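You operate a simulated robot arm through the tools that you are given. There is no shell and no other tool. Be economical: measure what you need, move in short steps, check, and stop when the job is done.

You are at the controls of a simulated robot arm. One attempt, no reset.

TASK
Clamp the small motor in the green vice and brush the dirt off it.
Fine: use the blue wire brush and put it back; then wind the vice open and stand the motor on the turntable again. Set down upright: small motor, blue wire brush. What is to be rubbed or washed off counts as gone when no trace of it is left.

Only the result counts: the job must be done as asked and must still hold three seconds after the hand-in. Knocking over, shifting, dropping, spilling or breaking anything else fails it.

THE ROBOT
A 6-joint arm with a two-finger parallel gripper, fixed in place. Base frame: the origin is at the foot of the arm, x ahead of it, y to its left, z up; the work surface is at about z = 0.82. Readings come in m, rad, newtons and seconds.
With the tool pointing down near the work surface it reaches from about 0.24 to 0.64 m from the base axis. Its first joint turns from -1.152 to 1.152 rad. Payload 2.7 kg.
Tool frame: the origin (TCP) lies between the finger pads and is the grasp point; the fingertips stand 0.023 m ahead of it; z points along the fingers, y is the line along which they close. The gripper opens to 0.094 m. The fingers are 0.038 m wide and 0.01 m thick; the gripper's body (0.054 by 0.096 m) begins 0.039 m behind the TCP.
Orientation is that of the tool frame in the base frame, as a unit quaternion [w, x, y, z]. With the fingers straight down and closing along the base's y, the tool's x points along the base's -x, its y along +y and its z along -z.

THE INTERFACE
- The arm moves only by the tool step_arm. Its argument "commands" is a list that holds one entry, the list of rows, each a list of 7 numbers: the closure in counts, from 0 (fully open) to 255 (shut), then the shift along the tool's x, y, z in m, then the turn, a rotation vector about the tool's x, y, z in rad. In form: [[[gripper, dx, dy, dz, rx, ry, rz], ...]]. A call has 1 to 20 rows; each row shifts and turns the commanded pose from where the row before left it, along the tool's axes as they then stand. Each row takes 0.2 s and may step no farther than 0.05 m and 0.15 rad from the row before; otherwise, or with a gripper value out of range, the whole call is refused. A pose out of reach is approached as far as the arm can. The call stops where the force on the tool passes 40 N (or 10 N more than at its start, if that is more) or the arm is blocked; 0.2 s more then pass. Each finger travels about 0.045 m/s and halts on what it meets, pressing with about 36 N; the grip force reading is that of the motor and also rises with nothing between the fingers. The clock runs only during rows and for 0.2 s after the last one: add rows that do not move to give the fingers time. The reply holds the time, the measured pose of the TCP, the force on the tool along the base axes, the opening and the grip force, in the units named above and with some noise, with the torque about the TCP (base axes, N m) and any sound that the robot's microphone picked up.
- Cameras (640 x 400 px; columns grow to the right, rows downward): "scene" is fixed at [0.0747, -0.4164, 1.4131]; the picture's right is [0.79, -0.62, 0.00], its down [-0.25, -0.32, -0.92] and it looks along [0.56, 0.72, -0.40] (base axes); focal length 340 px, centre (320, 200). "wrist" rides on the gripper at [0.086, 0.016, -0.074] in the tool frame; the picture's right is [-0.18, 0.98, 0.00], its down [-0.58, -0.11, -0.81] and it looks along [-0.79, -0.15, 0.59] (tool axes); focal length 243 px, centre (320, 200). There is no depth. A picture from a camera that has moved, and an enlarged one, comes with that camera's place and axes in the base frame and with its lens. The place of the scene camera against the robot may be out by one fixed shift of up to 0.018 m in any direction.
- get_image(camera): a new picture of that camera. The clock stands still meanwhile.
- inspect(camera, box): a new picture of the part [left, top, right, bottom] of that camera's present view, enlarged. The clock stands still meanwhile.
- job_done(): hands the job in; it is judged then, once.

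Go step by step. Nothing tells you positions but the pictures and the camera data: compare them with the known pose of the tool, close in by small moves and look again before you grip or let go. The budget is 120 turns and 68 pictures, counting those below and the enlarged ones. Unless the task says otherwise, let go and move clear before handing in, and close with one line.

The tools are called as name(argument=value, ...) on one line, values as JSON. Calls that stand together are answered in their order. step_arm: Moves the arm, as the interface text tells. Its arguments: {"type":"object","properties":{"commands":{"type":"array"}},"required":["commands"]} The other tools are called the same way: get_image (camera) takes a picture; inspect (camera, box) takes an enlarged picture of a part of a camera's view; job_done () hands the job in.

At the start:

```text
t: 0.0
position: [0.4178, 0.0833, 1.1879]
ee_rot: [-0.001, -0.001, 1.0, 0.0]
contact_force: [-0.1, 0.1, -0.1]
torque: [0.04, 0.02, 0.01]
width: 0.094
grasp_force: 0.1
```

scene: 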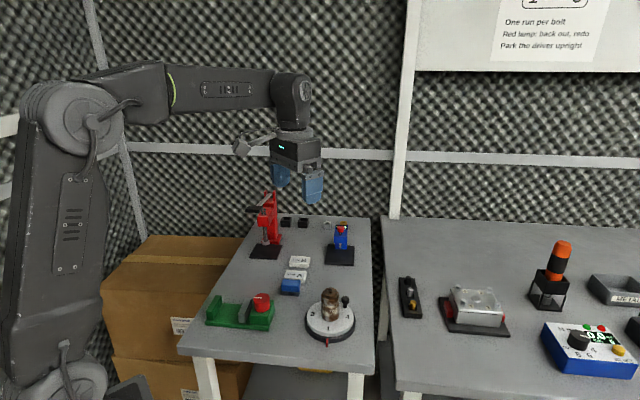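
wrist: 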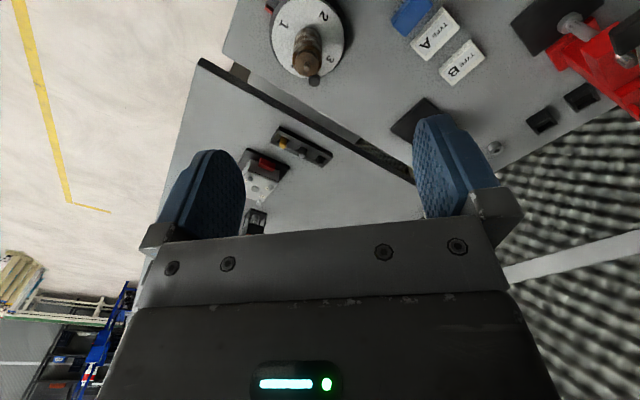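

I see the green vice at front left, the motor on the turntable, and the blue brush in a holder further back. I'll enlarge these areas first.

inspect(camera="scene", box=[190, 270, 370, 382])

inspect(camera="scene", box=[230, 180, 390, 280])

```text
3.56 times, centred on (280, 326) of scene
camera zoom: at [0.0747, -0.4164, 1.4131], right [0.79, -0.62, 0.0], down [-0.25, -0.32, -0.92], along [0.56, 0.72, -0.4], focal length 1207 px, centre (462, -248)
```

zoom: 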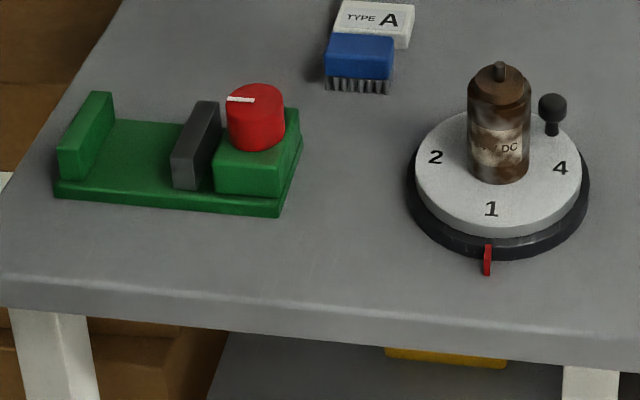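

```text
4.00 times, centred on (310, 230) of scene
camera zoom: at [0.0747, -0.4164, 1.4131], right [0.79, -0.62, 0.0], down [-0.25, -0.32, -0.92], along [0.56, 0.72, -0.4], focal length 1358 px, centre (360, 80)
```

zoom: 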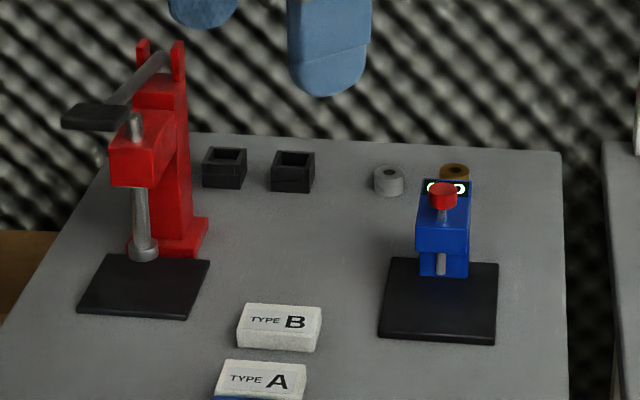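

The motor is near (0.46, 0.04), the vice spans about (0.27, 0.24) to (0.34, 0.15), and the brush is near (0.45, 0.19). I'll tilt the tool so the wrist camera looks straight down at them.

step_arm(commands=[[[0, 0, 0.04, 0, 0, 0.15, 0], [0, 0, 0.02, 0, 0, 0.15, 0], [0, 0, 0, 0, 0, 0.15, 0], [0, 0, 0, 0, 0, 0.15, 0], [0, 0, 0, 0, 0, 0.15, 0], [0, 0, 0, 0, 0, 0.12, 0], [0, 0, 0, 0, 0, 0, 0]]])

get_image(camera="wrist")

```text
t: 1.6
position: [0.3478, 0.1351, 1.0905]
ee_rot: [-0.421, -0.001, 0.907, 0.0]
contact_force: [1.6, -0.2, -0.8]
torque: [0.01, 0.01, -0.01]
width: 0.0938
grasp_force: 0.1
out of reach, approached as far as the arm can: row 3, 4, 5, 6
```

```text
63 pictures are left
camera wrist: at [0.349, 0.152, 1.2044], right [0.12, 0.98, -0.14], down [0.99, -0.11, 0.08], along [0.06, -0.15, -0.99], focal length 243 px, centre (320, 200)
```

wrist: 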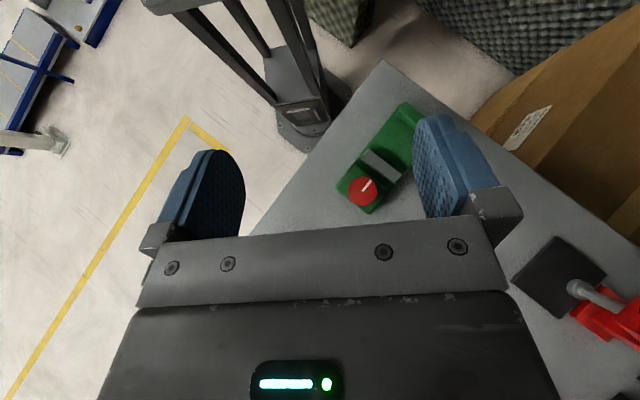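

The vice is clearly visible, with the knob at about (0.36, 0.16). I'll zoom in on it.

inspect(camera="wrist", box=[310, 80, 470, 230])

step_arm(commands=[[[0, 0, 0, 0, 0, 0, 0]]])

```text
2.67 times, centred on (390, 155) of wrist
camera zoom: at [0.349, 0.152, 1.2044], right [0.12, 0.98, -0.14], down [0.99, -0.11, 0.08], along [0.06, -0.15, -0.99], focal length 647 px, centre (133, 320)
```

zoom: 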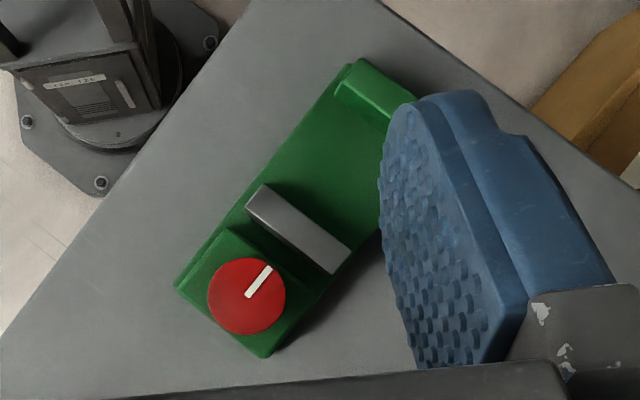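

```text
t: 2.0
position: [0.3475, 0.1363, 1.0913]
ee_rot: [-0.42, -0.001, 0.908, 0.0]
contact_force: [0.0, 0.2, 0.4]
torque: [0.01, 0.0, 0.01]
width: 0.0941
grasp_force: 0.2
```

Now I'll untilt the tool, yaw it so the fingers close across the vice axis, and look at the motor and brush.

step_arm(commands=[[[0, 0, 0, 0, 0, -0.145, 0], [0, 0, 0, 0, 0, -0.145, 0], [0, 0, 0, 0, 0, -0.145, 0], [0, 0, 0, 0, 0, -0.145, 0], [0, 0, 0, 0, 0, -0.145, 0], [0, 0, 0, 0, 0, -0.142, 0], [0, 0, -0.03, 0, 0, 0, 0.136], [0, 0, 0, 0, 0, 0, 0.136], [0, 0, 0, 0, 0, 0, 0.136], [0, 0, 0, 0, 0, 0, 0.136], [0, 0, 0, 0, 0, 0, 0.136], [0, 0, 0, 0, 0, 0, 0]]])

get_image(camera="wrist")

```text
t: 4.6
position: [0.3484, 0.1058, 1.0909]
ee_rot: [-0.001, 0.335, 0.942, 0.0]
contact_force: [0.0, 0.2, 0.6]
torque: [-0.01, 0.02, 0.01]
width: 0.094
grasp_force: 0.0
```

```text
61 pictures are left
camera wrist: at [0.2912, 0.1729, 1.1651], right [0.76, 0.65, 0.0], down [0.38, -0.45, 0.81], along [0.52, -0.61, -0.59], focal length 243 px, centre (320, 200)
```

wrist: 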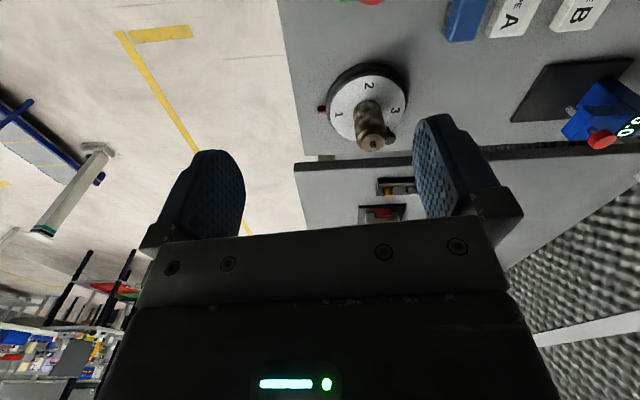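

The motor is at about (0.47, 0.06). I'll zoom in on it and on the brush area.

inspect(camera="wrist", box=[310, 50, 430, 170])

inspect(camera="wrist", box=[430, 0, 630, 125])

```text
3.33 times, centred on (370, 110) of wrist
camera zoom: at [0.2912, 0.1729, 1.1651], right [0.76, 0.65, 0.0], down [0.38, -0.45, 0.81], along [0.52, -0.61, -0.59], focal length 809 px, centre (153, 500)
```

zoom: 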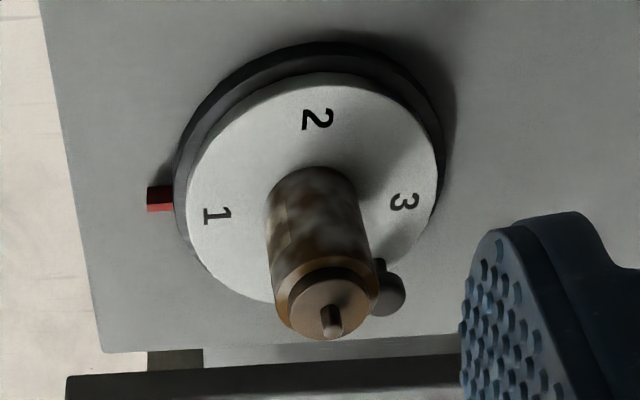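

```text
3.20 times, centred on (530, 62) of wrist
camera zoom: at [0.2912, 0.1729, 1.1651], right [0.76, 0.65, 0.0], down [0.38, -0.45, 0.81], along [0.52, -0.61, -0.59], focal length 776 px, centre (-352, 640)
```

zoom: 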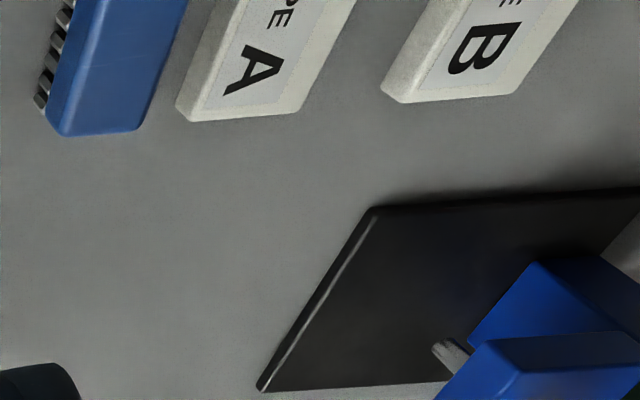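

Moving to just above the motor to verify alignment before gripping.

step_arm(commands=[[[0, -0.031, 0.0105, 0.02, 0, 0, 0], [0, -0.031, 0.0105, 0.02, 0, 0, 0], [0, -0.031, 0.0105, 0.02, 0, 0, 0], [0, -0.03, 0.0105, 0.02, 0, 0, 0], [0, 0, 0, 0.026, 0, 0, 0], [0, 0, 0, 0, 0, 0, 0]]])

get_image(camera="wrist")

inspect(camera="scene", box=[240, 230, 400, 350])

```text
t: 6.0
position: [0.4697, 0.0585, 0.9846]
ee_rot: [-0.002, 0.333, 0.943, -0.001]
contact_force: [0.3, 0.4, 0.2]
torque: [0.02, 0.01, 0.0]
width: 0.094
grasp_force: 0.1
```

```text
58 pictures are left
camera wrist: at [0.4119, 0.1264, 1.0582], right [0.76, 0.65, 0.0], down [0.39, -0.45, 0.81], along [0.52, -0.61, -0.59], focal length 243 px, centre (320, 200)
```

wrist: 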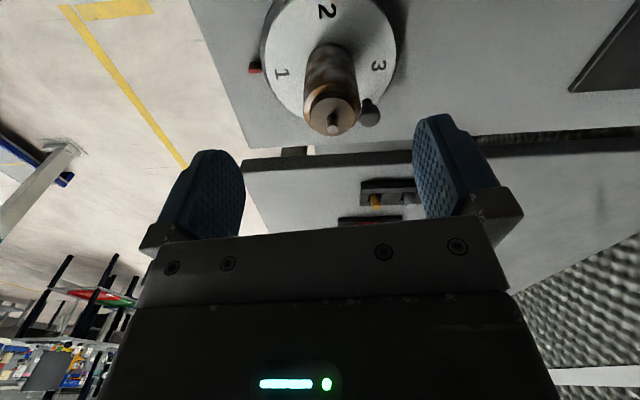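

```text
3.33 times, centred on (320, 290) of scene
camera zoom: at [0.0748, -0.4164, 1.4131], right [0.79, -0.62, 0.0], down [-0.25, -0.32, -0.92], along [0.56, 0.72, -0.4], focal length 1132 px, centre (320, -100)
```

zoom: 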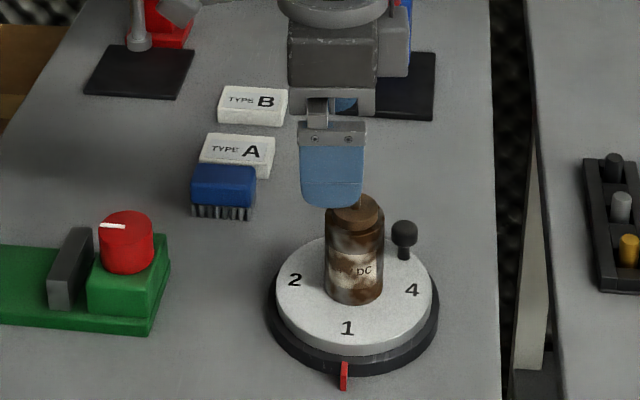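

The motor's axis is near (0.482, 0.056), its top is at about z 0.92, and the turntable handle ball tops out near z 0.88. I'll descend to TCP z of about 0.91, keeping the fingertips above the ball, and check before closing.

step_arm(commands=[[[0, -0.0111, 0.0058, 0.0, 0, 0, 0], [0, 0, 0, 0.025, 0, 0, 0], [0, 0, 0, 0.025, 0, 0, 0], [0, 0, 0, 0.0235, 0, 0, 0], [0, 0, 0, 0, 0, 0, 0]]])

get_image(camera="wrist")

inspect(camera="scene", box=[280, 240, 400, 350])

```text
t: 7.2
position: [0.4822, 0.0565, 0.9109]
ee_rot: [-0.001, 0.332, 0.943, -0.001]
contact_force: [-0.2, -0.9, 0.0]
torque: [0.0, -0.02, 0.0]
width: 0.0942
grasp_force: 0.1
```

```text
56 pictures are left
camera wrist: at [0.4252, 0.1243, 0.9844], right [0.76, 0.65, 0.0], down [0.39, -0.45, 0.81], along [0.52, -0.61, -0.59], focal length 243 px, centre (320, 200)
```

wrist: 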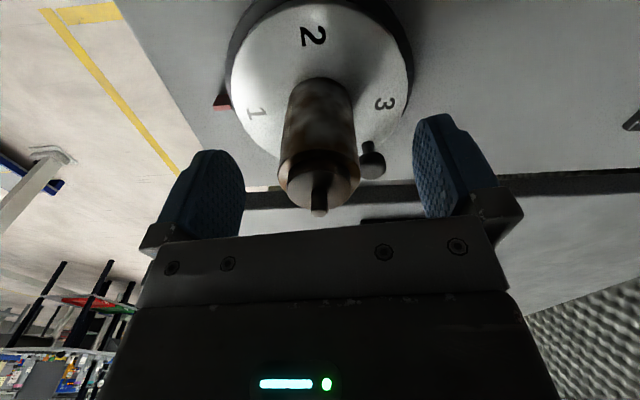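

```text
3.64 times, centred on (340, 295) of scene
camera zoom: at [0.0747, -0.4164, 1.4131], right [0.79, -0.62, 0.0], down [-0.25, -0.32, -0.92], along [0.56, 0.72, -0.4], focal length 1234 px, centre (247, -146)
```

zoom: 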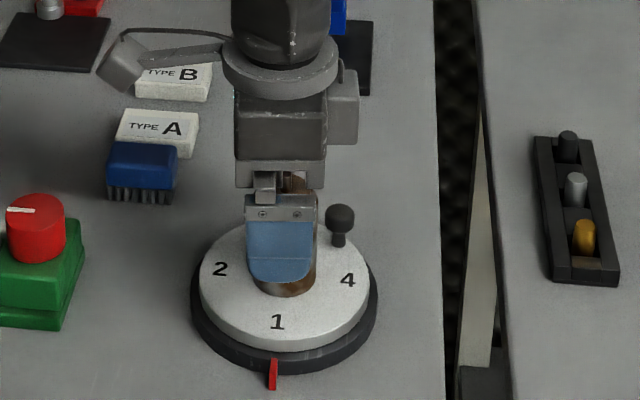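

The motor's top looks nearer z 0.90, so I'll go 17 mm lower and slightly forward, then close.

step_arm(commands=[[[0, -0.004, -0.001, 0.009, 0, 0, 0], [0, 0, 0, 0.008, 0, 0, 0], [0, 0, 0, 0, 0, 0, 0], [220, 0, 0, 0, 0, 0, 0], [220, 0, 0, 0, 0, 0, 0], [220, 0, 0, 0, 0, 0, 0], [220, 0, 0, 0, 0, 0, 0], [220, 0, 0, 0, 0, 0, 0], [220, 0, 0, 0, 0, 0, 0]]])

get_image(camera="wrist")

```text
t: 9.2
position: [0.4837, 0.0545, 0.8941]
ee_rot: [-0.001, 0.333, 0.943, -0.001]
contact_force: [-1.1, -1.3, 0.6]
torque: [0.0, -0.02, 0.01]
width: 0.0414
grasp_force: 35.8
```

```text
54 pictures are left
camera wrist: at [0.4271, 0.1217, 0.9688], right [0.76, 0.65, 0.0], down [0.39, -0.45, 0.81], along [0.52, -0.61, -0.59], focal length 243 px, centre (320, 200)
```

wrist: 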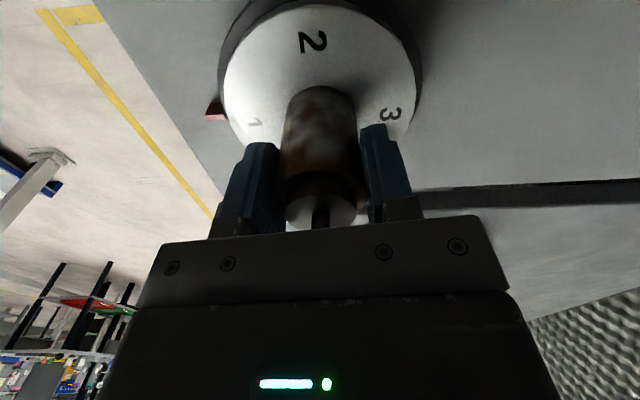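

Motor gripped (0.041 m diameter) at TCP (0.4837, 0.0545, 0.894). The vice axis lies at 135°, so I'll lift, yaw another 6° and carry the motor over the jaw gap, near (0.306, 0.217), staying high.

step_arm(commands=[[[220, 0, 0, -0.01, 0, 0, 0], [220, 0, 0, -0.02, 0, 0, 0], [220, 0, 0, -0.04, 0, 0, 0], [220, 0, 0, -0.05, 0, 0, 0], [220, 0, 0, 0, 0, 0, 0.1065], [220, 0.04, -0.0018, 0, 0, 0, 0], [220, 0.04, -0.0018, 0, 0, 0, 0], [220, 0.04, -0.0018, 0, 0, 0, 0], [220, 0.04, -0.0018, 0, 0, 0, 0], [220, 0.04, -0.0018, 0, 0, 0, 0], [220, 0.04, -0.0018, 0, 0, 0, 0], [220, 0, 0, 0, 0, 0, 0], [220, 0, 0, 0, 0, 0, 0]]])

get_image(camera="wrist")

inspect(camera="scene", box=[190, 240, 310, 340])

```text
t: 12.0
position: [0.3065, 0.2167, 1.0158]
ee_rot: [-0.002, 0.383, 0.924, -0.001]
contact_force: [0.4, -0.1, -3.3]
torque: [0.0, -0.02, -0.01]
width: 0.0414
grasp_force: 35.8
```

```text
53 pictures are left
camera wrist: at [0.2578, 0.2894, 1.09], right [0.83, 0.56, 0.0], down [0.34, -0.49, 0.81], along [0.45, -0.67, -0.59], focal length 243 px, centre (320, 200)
```

wrist: 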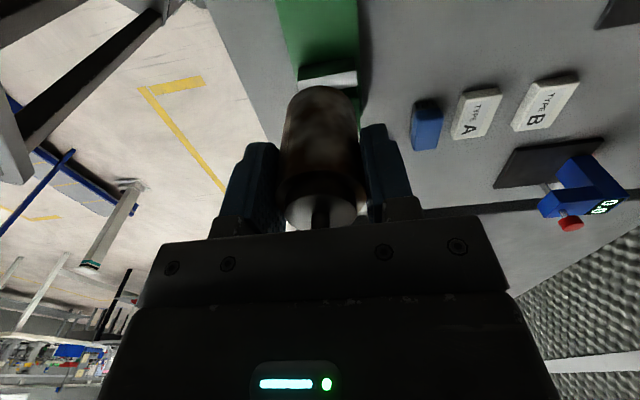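

```text
4.00 times, centred on (250, 290) of scene
camera zoom: at [0.0748, -0.4163, 1.4131], right [0.79, -0.62, 0.0], down [-0.25, -0.32, -0.92], along [0.56, 0.72, -0.4], focal length 1358 px, centre (600, -160)
```

zoom: 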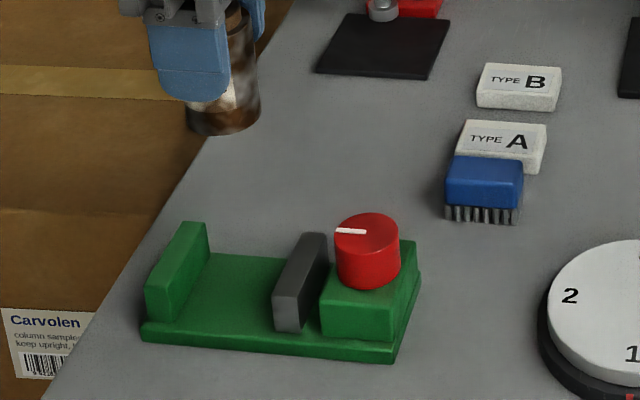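

I'm over the vice; I'll zoom in to check alignment with the jaws.

inspect(camera="wrist", box=[240, 0, 420, 120])

```text
3.33 times, centred on (330, 60) of wrist
camera zoom: at [0.2578, 0.2894, 1.09], right [0.83, 0.56, 0.0], down [0.34, -0.49, 0.81], along [0.45, -0.67, -0.59], focal length 809 px, centre (287, 667)
```

zoom: 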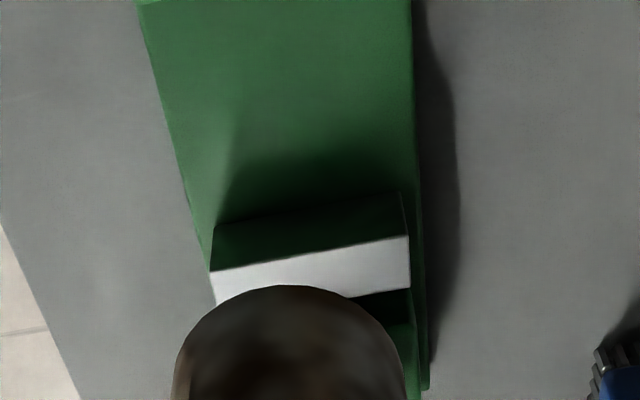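

The gap looks about 0.054 m wide and the motor is close to its centre. I'll shift 2 mm, lower to just above the jaws and check again.

step_arm(commands=[[[220, 0.002, 0, 0.02, 0, 0, 0], [220, 0, 0, 0.025, 0, 0, 0], [220, 0, 0, 0.02, 0, 0, 0], [220, 0, 0, 0.005, 0, 0, 0], [220, 0, 0, 0, 0, 0, 0]]])

inspect(camera="scene", box=[190, 240, 310, 340])

inspect(camera="wrist", box=[220, 0, 420, 133])

```text
t: 13.2
position: [0.3037, 0.2179, 0.9451]
ee_rot: [-0.002, 0.383, 0.924, 0.0]
contact_force: [-0.7, 0.1, -3.1]
torque: [0.04, 0.01, -0.02]
width: 0.0414
grasp_force: 36.1
```

```text
4.00 times, centred on (250, 290) of scene
camera zoom: at [0.0748, -0.4163, 1.4131], right [0.79, -0.62, 0.0], down [-0.25, -0.32, -0.92], along [0.56, 0.72, -0.4], focal length 1358 px, centre (600, -160)
```

zoom: 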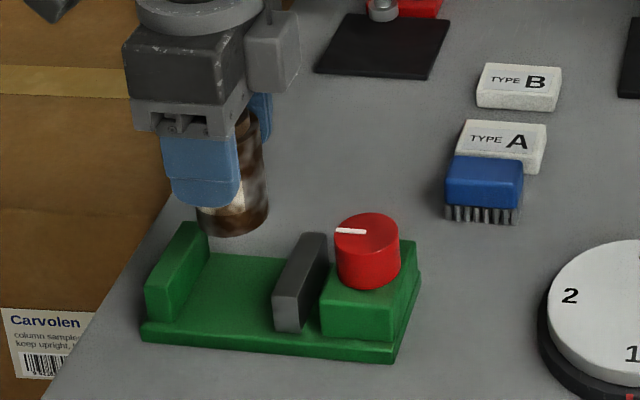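

```text
3.01 times, centred on (320, 66) of wrist
camera zoom: at [0.2557, 0.2907, 1.0191], right [0.83, 0.56, 0.0], down [0.34, -0.49, 0.81], along [0.45, -0.67, -0.59], focal length 730 px, centre (320, 602)
```

zoom: 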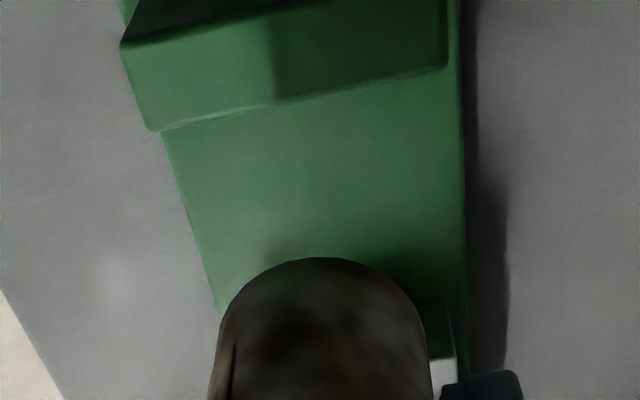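

Laterally it's fine; the gap centre is about 4 mm further toward the fixed jaw. I'll shift that way and lower until the motor touches the bed.

step_arm(commands=[[[220, 0.004, 0, 0, 0, 0, 0], [220, 0, 0, 0.01, 0, 0, 0], [220, 0, 0, 0.01, 0, 0, 0], [220, 0, 0, 0.008, 0, 0, 0], [220, 0, 0, 0, 0, 0, 0]]])

inspect(camera="scene", box=[190, 260, 290, 340])

```text
t: 14.4
position: [0.3019, 0.2205, 0.917]
ee_rot: [-0.001, 0.383, 0.924, -0.001]
contact_force: [-0.1, -0.1, -3.2]
torque: [0.0, 0.0, 0.01]
width: 0.0414
grasp_force: 36.0
```

```text
5.00 times, centred on (240, 300) of scene
camera zoom: at [0.0748, -0.4163, 1.4131], right [0.79, -0.62, 0.0], down [-0.25, -0.32, -0.92], along [0.56, 0.72, -0.4], focal length 1697 px, centre (720, -300)
```

zoom: 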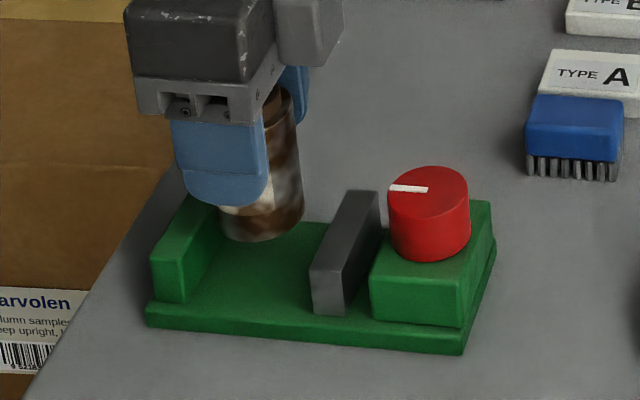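

The motor is centred, with roughly 25 mm to go. I'll lower slowly until contact.

step_arm(commands=[[[220, 0, 0, 0.008, 0, 0, 0], [220, 0, 0, 0.008, 0, 0, 0], [220, 0, 0, 0.004, 0, 0, 0], [220, 0, 0, 0, 0, 0, 0]]])

step_arm(commands=[[[220, 0, 0, 0.002, 0, 0, 0], [220, 0, 0, 0.002, 0, 0, 0], [220, 0, 0, 0, 0, 0, 0]]])

```text
t: 15.4
position: [0.3023, 0.2196, 0.8976]
ee_rot: [-0.001, 0.383, 0.924, -0.001]
contact_force: [-0.1, 0.2, -3.7]
torque: [0.01, -0.01, 0.0]
width: 0.0413
grasp_force: 36.1
```

```text
t: 16.2
position: [0.3033, 0.2212, 0.8936]
ee_rot: [0.0, 0.382, 0.924, 0.0]
contact_force: [0.6, 0.2, -3.3]
torque: [-0.02, -0.03, 0.01]
width: 0.0417
grasp_force: 36.3
```

step_arm(commands=[[[220, 0, 0, 0.002, 0, 0, 0], [220, 0, 0, 0.002, 0, 0, 0], [220, 0, 0, 0, 0, 0, 0]]])

inspect(camera="scene", box=[190, 260, 290, 340])

```text
t: 17.0
position: [0.3029, 0.2208, 0.8886]
ee_rot: [-0.001, 0.383, 0.924, -0.001]
contact_force: [-0.4, 0.5, -3.1]
torque: [0.0, 0.01, -0.01]
width: 0.0416
grasp_force: 36.2
```

```text
5.00 times, centred on (240, 300) of scene
camera zoom: at [0.0748, -0.4163, 1.4131], right [0.79, -0.62, 0.0], down [-0.25, -0.32, -0.92], along [0.56, 0.72, -0.4], focal length 1697 px, centre (720, -300)
```

zoom: 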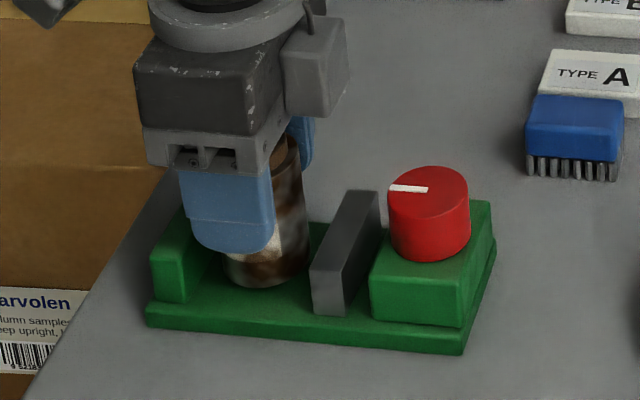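

step_arm(commands=[[[220, 0, 0, 0.002, 0, 0, 0], [220, 0, 0, 0.002, 0, 0, 0], [220, 0, 0, 0.001, 0, 0, 0], [220, 0, 0, 0, 0, 0, 0]]])

step_arm(commands=[[[220, 0, 0, 0.0015, 0, 0, 0], [220, 0, 0, 0.0015, 0, 0, 0], [220, 0, 0, 0, 0, 0, 0]]])

```text
t: 18.0
position: [0.3023, 0.2208, 0.8843]
ee_rot: [-0.001, 0.383, 0.924, 0.0]
contact_force: [0.7, 0.3, -3.9]
torque: [0.0, 0.02, 0.01]
width: 0.0416
grasp_force: 35.8
```

```text
t: 19.0
position: [0.303, 0.2221, 0.8821]
ee_rot: [-0.001, 0.383, 0.924, 0.001]
contact_force: [-1.7, -1.4, 2.4]
torque: [0.01, -0.04, -0.01]
width: 0.0417
grasp_force: 35.8
stopped in row 3: the force on the tool passed its limit (the readings are from after the stop); the commanded pose is now the measured one
```

Contact with the bed at TCP z 0.882. Releasing and rising straight up to look.

step_arm(commands=[[[0, 0, 0, 0, 0, 0, 0], [0, 0, 0, 0, 0, 0, 0], [0, 0, 0, 0, 0, 0, 0], [0, 0, 0, 0, 0, 0, 0], [0, 0, 0, -0.01, 0, 0, 0], [0, 0, 0, -0.02, 0, 0, 0], [0, 0, 0, -0.04, 0, 0, 0], [0, 0, 0, -0.02, 0, 0, 0], [0, 0.03, 0, 0, 0, 0, 0], [0, 0.03, 0, 0, 0, 0, 0], [0, 0, 0, 0, 0, 0, 0]]])

get_image(camera="wrist")

inspect(camera="scene", box=[190, 260, 290, 340])

```text
t: 21.4
position: [0.2601, 0.2647, 0.9713]
ee_rot: [-0.001, 0.383, 0.924, 0.001]
contact_force: [0.8, 0.9, 0.2]
torque: [0.0, 0.03, -0.01]
width: 0.094
grasp_force: 0.0
```

```text
46 pictures are left
camera wrist: at [0.2112, 0.3374, 1.0451], right [0.83, 0.56, 0.0], down [0.33, -0.49, 0.81], along [0.46, -0.66, -0.59], focal length 243 px, centre (320, 200)
```

wrist: 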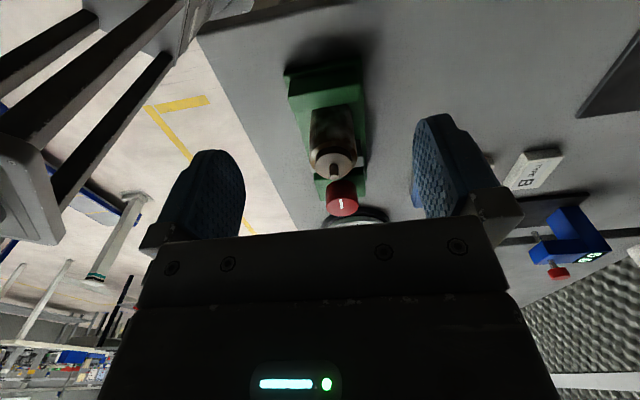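

```text
5.00 times, centred on (240, 300) of scene
camera zoom: at [0.0747, -0.4164, 1.4131], right [0.79, -0.62, 0.0], down [-0.25, -0.32, -0.92], along [0.56, 0.72, -0.4], focal length 1697 px, centre (720, -300)
```

zoom: 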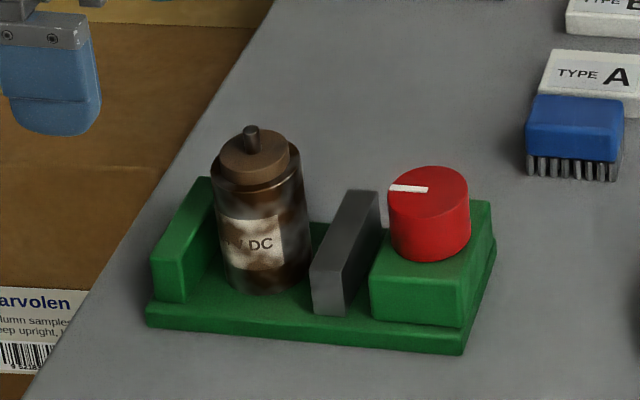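

The motor stands freely between the jaws with the dirty label facing the scene camera. The knob is at about (0.3635, 0.1605) with its top near z 0.881. I'll go above it, pre-rotated by -90°, with partly closed fingers.

step_arm(commands=[[[0, -0.0489, 0, 0, 0, 0, 0], [0, -0.0489, 0, 0, 0, 0, 0], [0, -0.0489, -0.0005, 0, 0, 0, 0], [110, 0, 0, 0, 0, 0, -0.15], [110, 0, 0, 0, 0, 0, -0.15], [110, 0, 0, 0, 0, 0, -0.15], [110, 0, 0, 0, 0, 0, -0.15], [110, 0, 0, 0, 0, 0, -0.15], [110, 0, 0, 0, 0, 0, -0.15], [110, 0, 0, 0, 0, 0, -0.15], [110, 0, 0, 0, 0, 0, -0.15], [110, 0, 0, 0, 0, 0, -0.15], [110, 0, 0, 0, 0, 0, -0.15], [110, 0, 0, 0, 0, 0, -0.071], [110, 0, 0, 0, 0, 0, 0]]])

get_image(camera="wrist")

```text
t: 24.6
position: [0.3635, 0.159, 0.9714]
ee_rot: [-0.001, -0.383, 0.924, 0.001]
contact_force: [-0.4, -0.4, -0.4]
torque: [0.01, -0.01, 0.01]
width: 0.0535
grasp_force: 0.1
```

```text
44 pictures are left
camera wrist: at [0.2916, 0.11, 1.0452], right [-0.57, 0.82, 0.0], down [0.49, 0.33, 0.81], along [0.66, 0.46, -0.59], focal length 243 px, centre (320, 200)
```

wrist: 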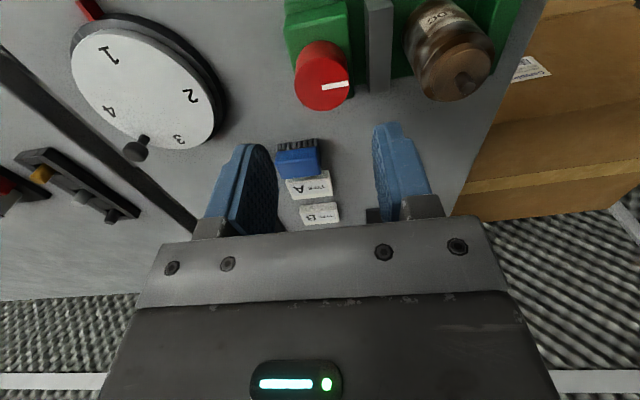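

step_arm(commands=[[[110, -0.001, 0.0031, 0.02, 0, 0, 0], [110, 0, 0, 0.025, 0, 0, 0], [110, 0, 0, 0.02, 0, 0, 0], [110, 0, 0, 0.011, 0, 0, 0], [110, 0, 0, 0, 0, 0, 0]]])

get_image(camera="wrist")

```text
t: 25.8
position: [0.3628, 0.1615, 0.8965]
ee_rot: [0.001, -0.383, 0.924, 0.001]
contact_force: [0.8, -0.1, 0.4]
torque: [0.02, 0.01, -0.01]
width: 0.0534
grasp_force: 0.0
```

```text
43 pictures are left
camera wrist: at [0.2903, 0.1129, 0.9703], right [-0.56, 0.83, 0.0], down [0.49, 0.33, 0.81], along [0.67, 0.46, -0.59], focal length 243 px, centre (320, 200)
```

wrist: 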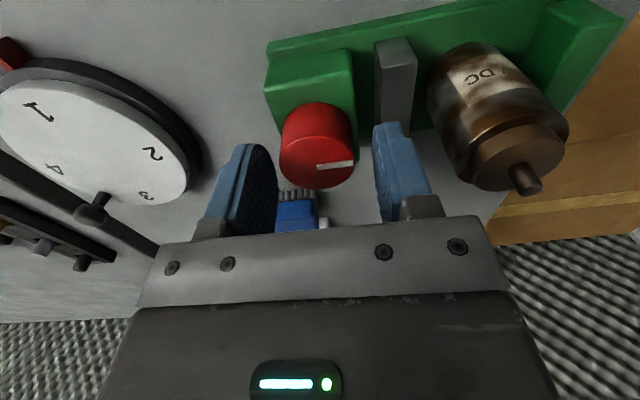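

The knob sits between the fingers, centred to about 2 mm. Closing and turning clockwise a little to test.

step_arm(commands=[[[200, 0, -0.001, 0, 0, 0, 0], [200, 0, 0, 0, 0, 0, 0], [200, 0, 0, 0, 0, 0, 0], [200, 0, 0, 0, 0, 0, 0]]])

step_arm(commands=[[[200, 0, 0, 0, 0, 0, 0.15], [200, 0, 0, 0, 0, 0, 0.15], [200, 0, 0, 0, 0, 0, 0.15], [200, 0, 0, 0, 0, 0, 0.15], [200, 0, 0, 0, 0, 0, 0.15], [200, 0, 0, 0, 0, 0, 0.15], [200, 0, 0, 0, 0, 0, 0]]])

inspect(camera="scene", box=[190, 260, 290, 340])

```text
t: 26.8
position: [0.3636, 0.161, 0.8971]
ee_rot: [0.001, -0.382, 0.924, 0.0]
contact_force: [3.6, -6.2, -0.8]
torque: [-0.24, -0.48, -0.02]
width: 0.0376
grasp_force: 45.1
```

```text
t: 28.1
position: [0.3647, 0.1616, 0.8968]
ee_rot: [0.001, 0.02, 1.0, 0.0]
contact_force: [-2.3, -4.1, 4.7]
torque: [-0.4, -0.31, -0.01]
width: 0.0374
grasp_force: 45.0
stopped in row 6: the force on the tool passed its limit (the readings are from after the stop); the commanded pose is now the measured one
```

```text
5.00 times, centred on (240, 300) of scene
camera zoom: at [0.0746, -0.4165, 1.413], right [0.79, -0.62, 0.0], down [-0.25, -0.32, -0.92], along [0.56, 0.72, -0.4], focal length 1697 px, centre (720, -300)
```

zoom: 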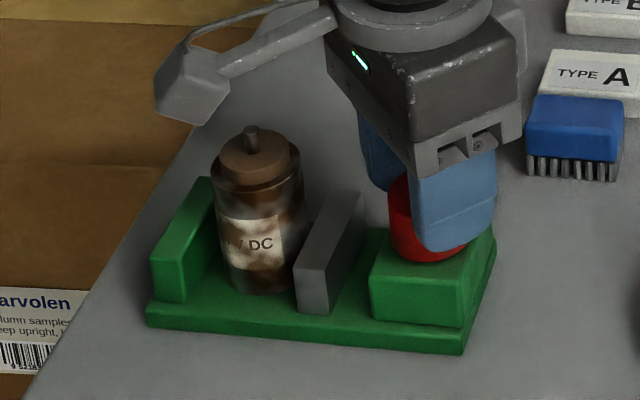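

Clockwise closes it, about 9 mm per radian. Continuing.

step_arm(commands=[[[200, 0, 0, 0, 0, 0, 0.1], [200, 0, 0, 0, 0, 0, 0.1], [200, 0, 0, 0, 0, 0, 0.1], [200, 0, 0, 0, 0, 0, 0.1], [200, 0, 0, 0, 0, 0, 0.1], [200, 0, 0, 0, 0, 0, 0.1], [200, 0, 0, 0, 0, 0, 0.1], [200, 0, 0, 0, 0, 0, 0]]])

inspect(camera="scene", box=[190, 260, 290, 340])

```text
t: 29.9
position: [0.3625, 0.1592, 0.8958]
ee_rot: [0.0, 0.364, 0.931, 0.0]
contact_force: [-3.2, -24.4, 6.8]
torque: [-0.41, 0.52, 0.01]
width: 0.0378
grasp_force: 45.5
```

```text
5.00 times, centred on (240, 300) of scene
camera zoom: at [0.0746, -0.417, 1.4129], right [0.79, -0.62, 0.0], down [-0.25, -0.32, -0.92], along [0.56, 0.72, -0.4], focal length 1697 px, centre (720, -300)
```

zoom: 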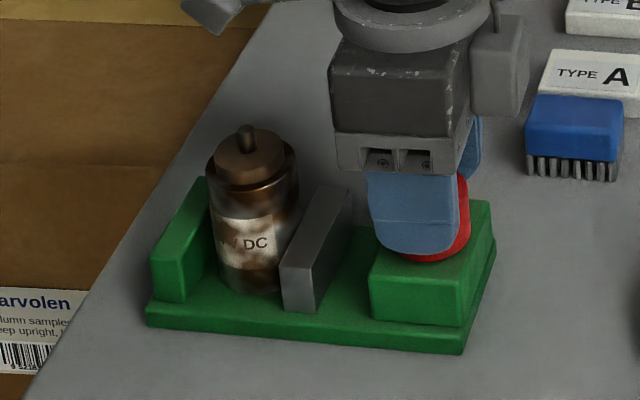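

step_arm(commands=[[[200, -0.001, -0.0011, 0, 0, 0, 0], [200, 0, 0, 0, 0, 0, 0.1], [200, 0, 0, 0, 0, 0, 0.1], [200, 0, 0, 0, 0, 0, 0.1], [200, 0, 0, 0, 0, 0, 0.1], [200, 0, 0, 0, 0, 0, 0.1], [200, 0, 0, 0, 0, 0, 0]]])

inspect(camera="scene", box=[190, 260, 290, 340])

```text
t: 31.5
position: [0.3629, 0.1586, 0.8971]
ee_rot: [0.0, 0.582, 0.813, 0.001]
contact_force: [-17.1, -7.3, 3.4]
torque: [0.27, 0.12, 0.04]
width: 0.0379
grasp_force: 44.9
```

```text
5.00 times, centred on (240, 300) of scene
camera zoom: at [0.0743, -0.4166, 1.413], right [0.79, -0.62, 0.0], down [-0.25, -0.32, -0.92], along [0.56, 0.72, -0.4], focal length 1697 px, centre (720, -300)
```

zoom: 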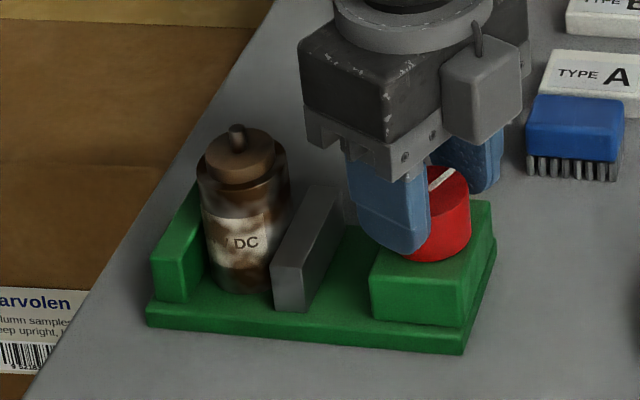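

Almost clamped; turning on in small steps until it stops.

step_arm(commands=[[[200, 0, 0, 0, 0, 0, 0.06], [200, 0, 0, 0, 0, 0, 0.06], [200, 0, 0, 0, 0, 0, 0.06], [200, 0, 0, 0, 0, 0, 0.06], [200, 0, 0, 0, 0, 0, 0]]])

```text
t: 32.7
position: [0.3631, 0.1584, 0.8967]
ee_rot: [0.0, 0.675, 0.738, 0.0]
contact_force: [-22.7, -3.0, 9.4]
torque: [0.28, 0.42, 0.44]
width: 0.0375
grasp_force: 45.0
```

step_arm(commands=[[[200, 0, 0, 0, 0, 0, 0.05], [200, 0, 0, 0, 0, 0, 0.05], [200, 0, 0, 0, 0, 0, 0]]])

inspect(camera="scene", box=[190, 260, 290, 340])

```text
t: 33.5
position: [0.362, 0.1573, 0.8963]
ee_rot: [0.0, 0.711, 0.704, -0.001]
contact_force: [-20.0, -11.3, 9.8]
torque: [-0.15, 0.18, 0.55]
width: 0.0375
grasp_force: 45.2
```

```text
5.00 times, centred on (240, 300) of scene
camera zoom: at [0.0741, -0.4167, 1.413], right [0.79, -0.62, 0.0], down [-0.25, -0.32, -0.92], along [0.56, 0.72, -0.4], focal length 1697 px, centre (720, -300)
```

zoom: 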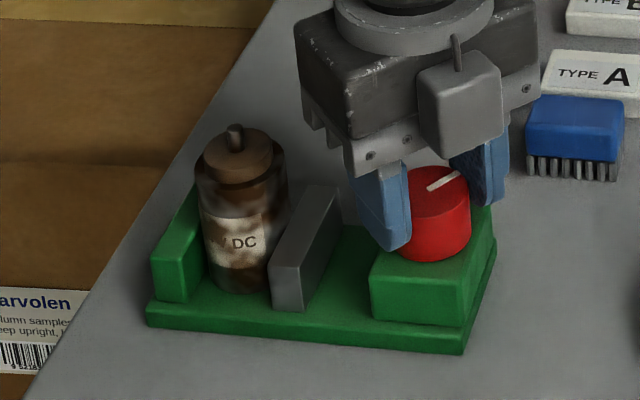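

step_arm(commands=[[[200, 0, 0, 0, 0, 0, 0.05], [200, 0, 0, 0, 0, 0, 0.05], [200, 0, 0, 0, 0, 0, 0]]])

inspect(camera="scene", box=[215, 285, 265, 335])

```text
t: 34.3
position: [0.3623, 0.1586, 0.8955]
ee_rot: [0.0, 0.745, 0.667, -0.002]
contact_force: [-14.1, -10.4, -2.9]
torque: [-0.31, 0.15, 0.9]
width: 0.0376
grasp_force: 45.2
```

```text
8.00 times, centred on (240, 310) of scene
camera zoom: at [0.0744, -0.4166, 1.413], right [0.79, -0.62, 0.0], down [-0.25, -0.32, -0.92], along [0.56, 0.72, -0.4], focal length 2716 px, centre (960, -680)
```

zoom: 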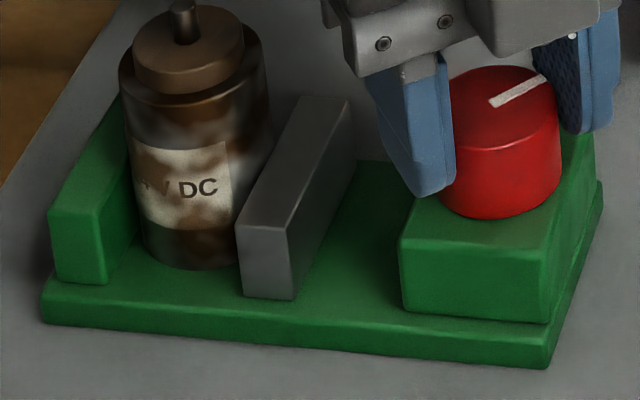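

The motor is clamped firmly (0.9 N m on the knob). I'll release the knob, lift, unwind the wrist and go look at the brush near (0.463, 0.19).

step_arm(commands=[[[110, 0, 0, 0, 0, 0, 0], [110, 0, 0, 0, 0, 0, 0], [110, 0, 0, 0, 0, 0, 0], [110, 0, 0, -0.02, 0, 0, 0], [110, 0, 0, -0.04, 0, 0, 0], [110, 0, 0, -0.04, 0, 0, 0], [0, 0, 0, -0.03, 0, 0, -0.15], [0, 0, 0, 0, 0, 0, -0.15], [0, 0, 0, 0, 0, 0, -0.15], [0, 0, 0, 0, 0, 0, -0.15], [0, 0, 0, 0, 0, 0, -0.15], [0, 0, 0, 0, 0, 0, -0.15], [0, 0, 0, 0, 0, 0, 0]]])

get_image(camera="wrist")

```text
t: 37.1
position: [0.3637, 0.1602, 1.027]
ee_rot: [0.002, 0.379, 0.925, 0.002]
contact_force: [0.7, 0.2, 0.0]
torque: [0.03, 0.02, -0.03]
width: 0.0938
grasp_force: 0.0
```

```text
37 pictures are left
camera wrist: at [0.3142, 0.2319, 1.1005], right [0.82, 0.57, 0.0], down [0.34, -0.49, 0.81], along [0.46, -0.66, -0.59], focal length 243 px, centre (320, 200)
```

wrist: 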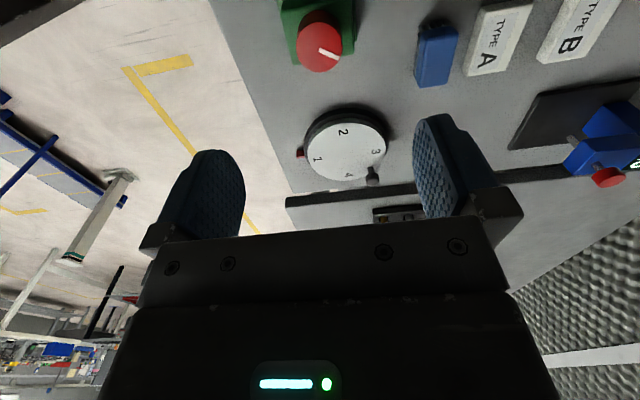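

step_arm(commands=[[[0, -0.009, 0.036, 0.02, 0, 0, 0], [0, -0.009, 0.036, 0.02, 0, 0, 0], [0, -0.008, 0.031, 0.02, 0, 0, 0], [0, 0, 0, 0.017, 0, 0, 0], [0, 0, 0, 0, 0, 0, 0]]])

get_image(camera="wrist")

```text
t: 38.3
position: [0.4548, 0.2165, 0.951]
ee_rot: [0.001, 0.38, 0.925, 0.002]
contact_force: [-0.5, 0.5, -0.4]
torque: [-0.03, -0.01, -0.01]
width: 0.0941
grasp_force: 0.0
```

```text
36 pictures are left
camera wrist: at [0.4052, 0.2889, 1.0239], right [0.82, 0.57, 0.0], down [0.33, -0.49, 0.81], along [0.46, -0.66, -0.59], focal length 243 px, centre (320, 200)
```

wrist: 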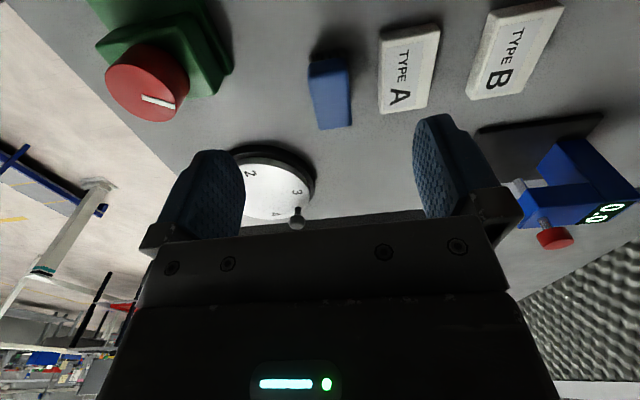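

The brush is at about (0.469, 0.2115) with its top at z 0.85, its long axis parallel to the vice axis, and the "Type A" box close by. I'll narrow the fingers to 44 mm and descend partway to check.

step_arm(commands=[[[136, -0.0135, 0.0066, 0, 0, 0, 0.005], [136, 0, 0, 0.02, 0, 0, 0], [136, 0, 0, 0.025, 0, 0, 0], [136, 0, 0, 0.022, 0, 0, 0], [136, 0, 0, 0, 0, 0, 0]]])

get_image(camera="wrist")

inspect(camera="scene", box=[250, 250, 330, 310])

```text
t: 39.5
position: [0.4693, 0.2104, 0.8846]
ee_rot: [0.001, 0.383, 0.924, 0.002]
contact_force: [0.9, 0.2, 0.2]
torque: [0.01, 0.01, -0.01]
width: 0.0437
grasp_force: 0.0
```

```text
35 pictures are left
camera wrist: at [0.419, 0.2833, 0.9577], right [0.83, 0.56, 0.0], down [0.33, -0.49, 0.81], along [0.46, -0.66, -0.59], focal length 243 px, centre (320, 200)
```

wrist: 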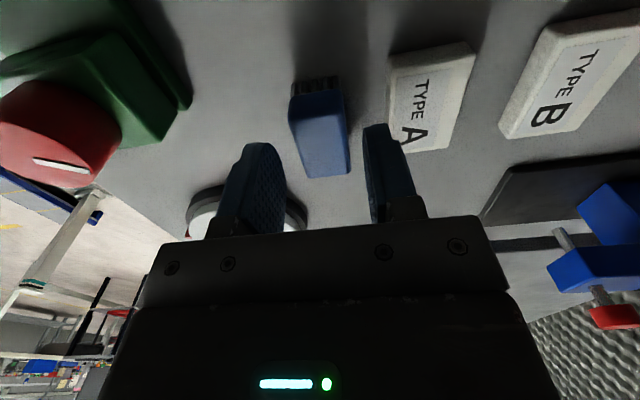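

```text
6.67 times, centred on (290, 280) of scene
camera zoom: at [0.0747, -0.4164, 1.4131], right [0.79, -0.62, 0.0], down [-0.25, -0.32, -0.92], along [0.56, 0.72, -0.4], focal length 2263 px, centre (520, -333)
```

zoom: 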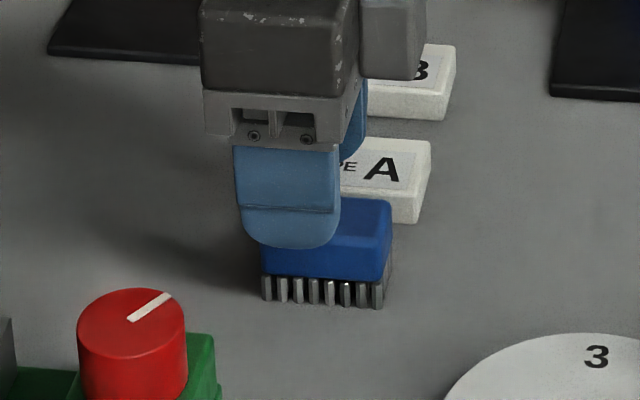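

Alignment is good. Lowering so the fingertips straddle only the block, then closing.

step_arm(commands=[[[136, -0.004, 0, 0.01, 0, 0, 0], [136, 0, 0, 0.01, 0, 0, 0], [136, 0, 0, 0.006, 0, 0, 0], [136, 0, 0, 0, 0, 0, 0], [230, 0, 0, 0, 0, 0, 0], [230, 0, 0, 0, 0, 0, 0], [230, 0, 0, 0, 0, 0, 0], [230, 0, 0, 0, 0, 0, 0]]])

inspect(camera="scene", box=[250, 250, 330, 310])

```text
t: 41.3
position: [0.4712, 0.207, 0.8572]
ee_rot: [0.001, 0.383, 0.924, 0.001]
contact_force: [-0.1, 0.0, 0.4]
torque: [0.03, -0.02, 0.04]
width: 0.0291
grasp_force: 36.0
```

```text
6.67 times, centred on (290, 280) of scene
camera zoom: at [0.0748, -0.4164, 1.4131], right [0.79, -0.62, 0.0], down [-0.25, -0.32, -0.92], along [0.56, 0.72, -0.4], focal length 2263 px, centre (520, -333)
```

zoom: 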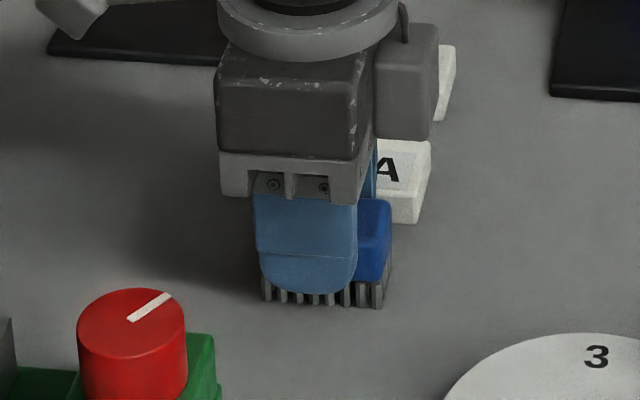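

I hold the brush (0.029 m wide; return pose TCP 0.4712, 0.207, 0.857), and its far end pokes out past the fingers. I'll lift, move to the near side of the motor and turn so the free end faces the label.

step_arm(commands=[[[230, 0, 0, -0.01, 0, 0, 0], [230, 0, 0, -0.04, 0, 0, 0], [230, 0, 0, -0.05, 0, 0, 0], [230, 0.0274, -0.0379, 0, 0, 0, 0], [230, 0.0274, -0.0379, 0, 0, 0, 0], [230, 0.0274, -0.0379, 0, 0, 0, 0], [230, 0.0273, -0.0379, 0, 0, 0, 0], [230, 0.0273, -0.0379, 0, 0, 0, 0], [230, 0, 0, 0, 0, 0, 0]]])

step_arm(commands=[[[230, 0, 0, 0, 0, 0, -0.15], [230, 0, 0, 0, 0, 0, -0.15], [230, 0, 0, 0, 0, 0, -0.15], [230, 0, 0, 0, 0, 0, -0.15], [230, 0, 0, 0, 0, 0, -0.15], [230, 0, 0, 0, 0, 0, -0.15], [230, 0, 0, 0, 0, 0, -0.15], [230, 0, 0, 0, 0, 0, -0.15], [230, 0, 0, 0, 0, 0, -0.15], [230, 0, 0, 0, 0, 0, -0.15], [230, 0, 0, 0, 0, 0, -0.071], [230, 0, 0, 0.025, 0, 0, 0], [230, 0, 0, 0.02, 0, 0, 0], [230, 0, 0, 0.02, 0, 0, 0], [230, 0, 0, 0, 0, 0, 0]]])

inspect(camera="scene", box=[190, 250, 290, 330])

get_image(camera="wrist")

```text
t: 43.3
position: [0.2395, 0.1695, 0.9574]
ee_rot: [0.001, 0.383, 0.924, 0.001]
contact_force: [-0.3, 0.3, -0.2]
torque: [0.01, 0.01, -0.02]
width: 0.0295
grasp_force: 36.0
```

```text
t: 46.5
position: [0.2375, 0.1689, 0.8925]
ee_rot: [0.001, -0.383, 0.924, 0.001]
contact_force: [-0.7, 0.6, -1.1]
torque: [-0.03, 0.05, -0.03]
width: 0.0294
grasp_force: 36.0
```

```text
5.00 times, centred on (240, 290) of scene
camera zoom: at [0.0748, -0.4164, 1.4131], right [0.79, -0.62, 0.0], down [-0.25, -0.32, -0.92], along [0.56, 0.72, -0.4], focal length 1697 px, centre (720, -250)
```

zoom: 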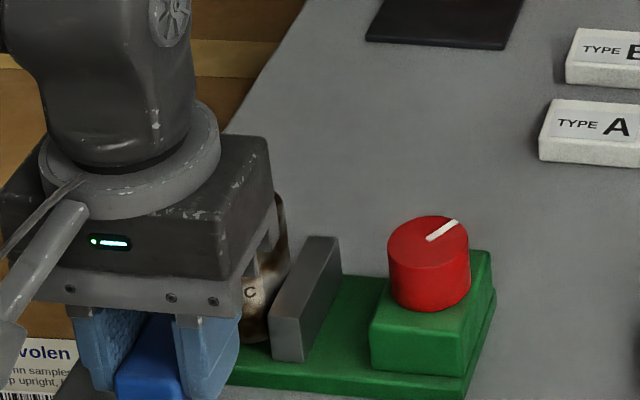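

```text
31 pictures are left
camera wrist: at [0.1665, 0.1202, 0.9652], right [-0.56, 0.83, 0.0], down [0.49, 0.33, 0.81], along [0.67, 0.46, -0.59], focal length 243 px, centre (320, 200)
```

wrist: 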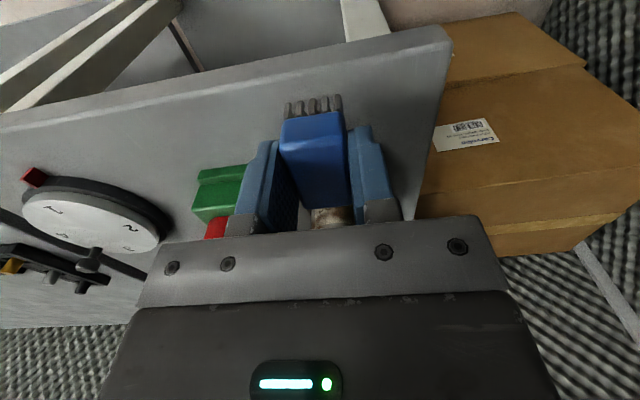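

The brush is lined up in front of the motor. Advancing until the bristles press lightly on the label side.

step_arm(commands=[[[230, -0.01, 0, 0, 0, 0, 0], [230, -0.01, 0, 0, 0, 0, 0], [230, -0.004, 0, 0, 0, 0, 0], [230, -0.002, 0, 0, 0, 0, 0], [230, 0, 0, 0, 0, 0, 0]]])

step_arm(commands=[[[230, -0.002, 0, 0, 0, 0, 0], [230, -0.002, 0, 0, 0, 0, 0], [230, -0.002, 0, 0, 0, 0, 0], [230, 0, 0, 0, 0, 0, 0]]])

```text
t: 47.7
position: [0.2591, 0.1882, 0.8909]
ee_rot: [0.0, -0.382, 0.924, 0.0]
contact_force: [-0.4, -0.6, -0.9]
torque: [0.02, -0.01, 0.0]
width: 0.0294
grasp_force: 35.7
```

```text
t: 48.7
position: [0.2623, 0.192, 0.8908]
ee_rot: [0.001, -0.383, 0.924, 0.001]
contact_force: [-0.2, -0.2, 0.3]
torque: [0.02, -0.01, 0.01]
width: 0.0291
grasp_force: 36.3
```

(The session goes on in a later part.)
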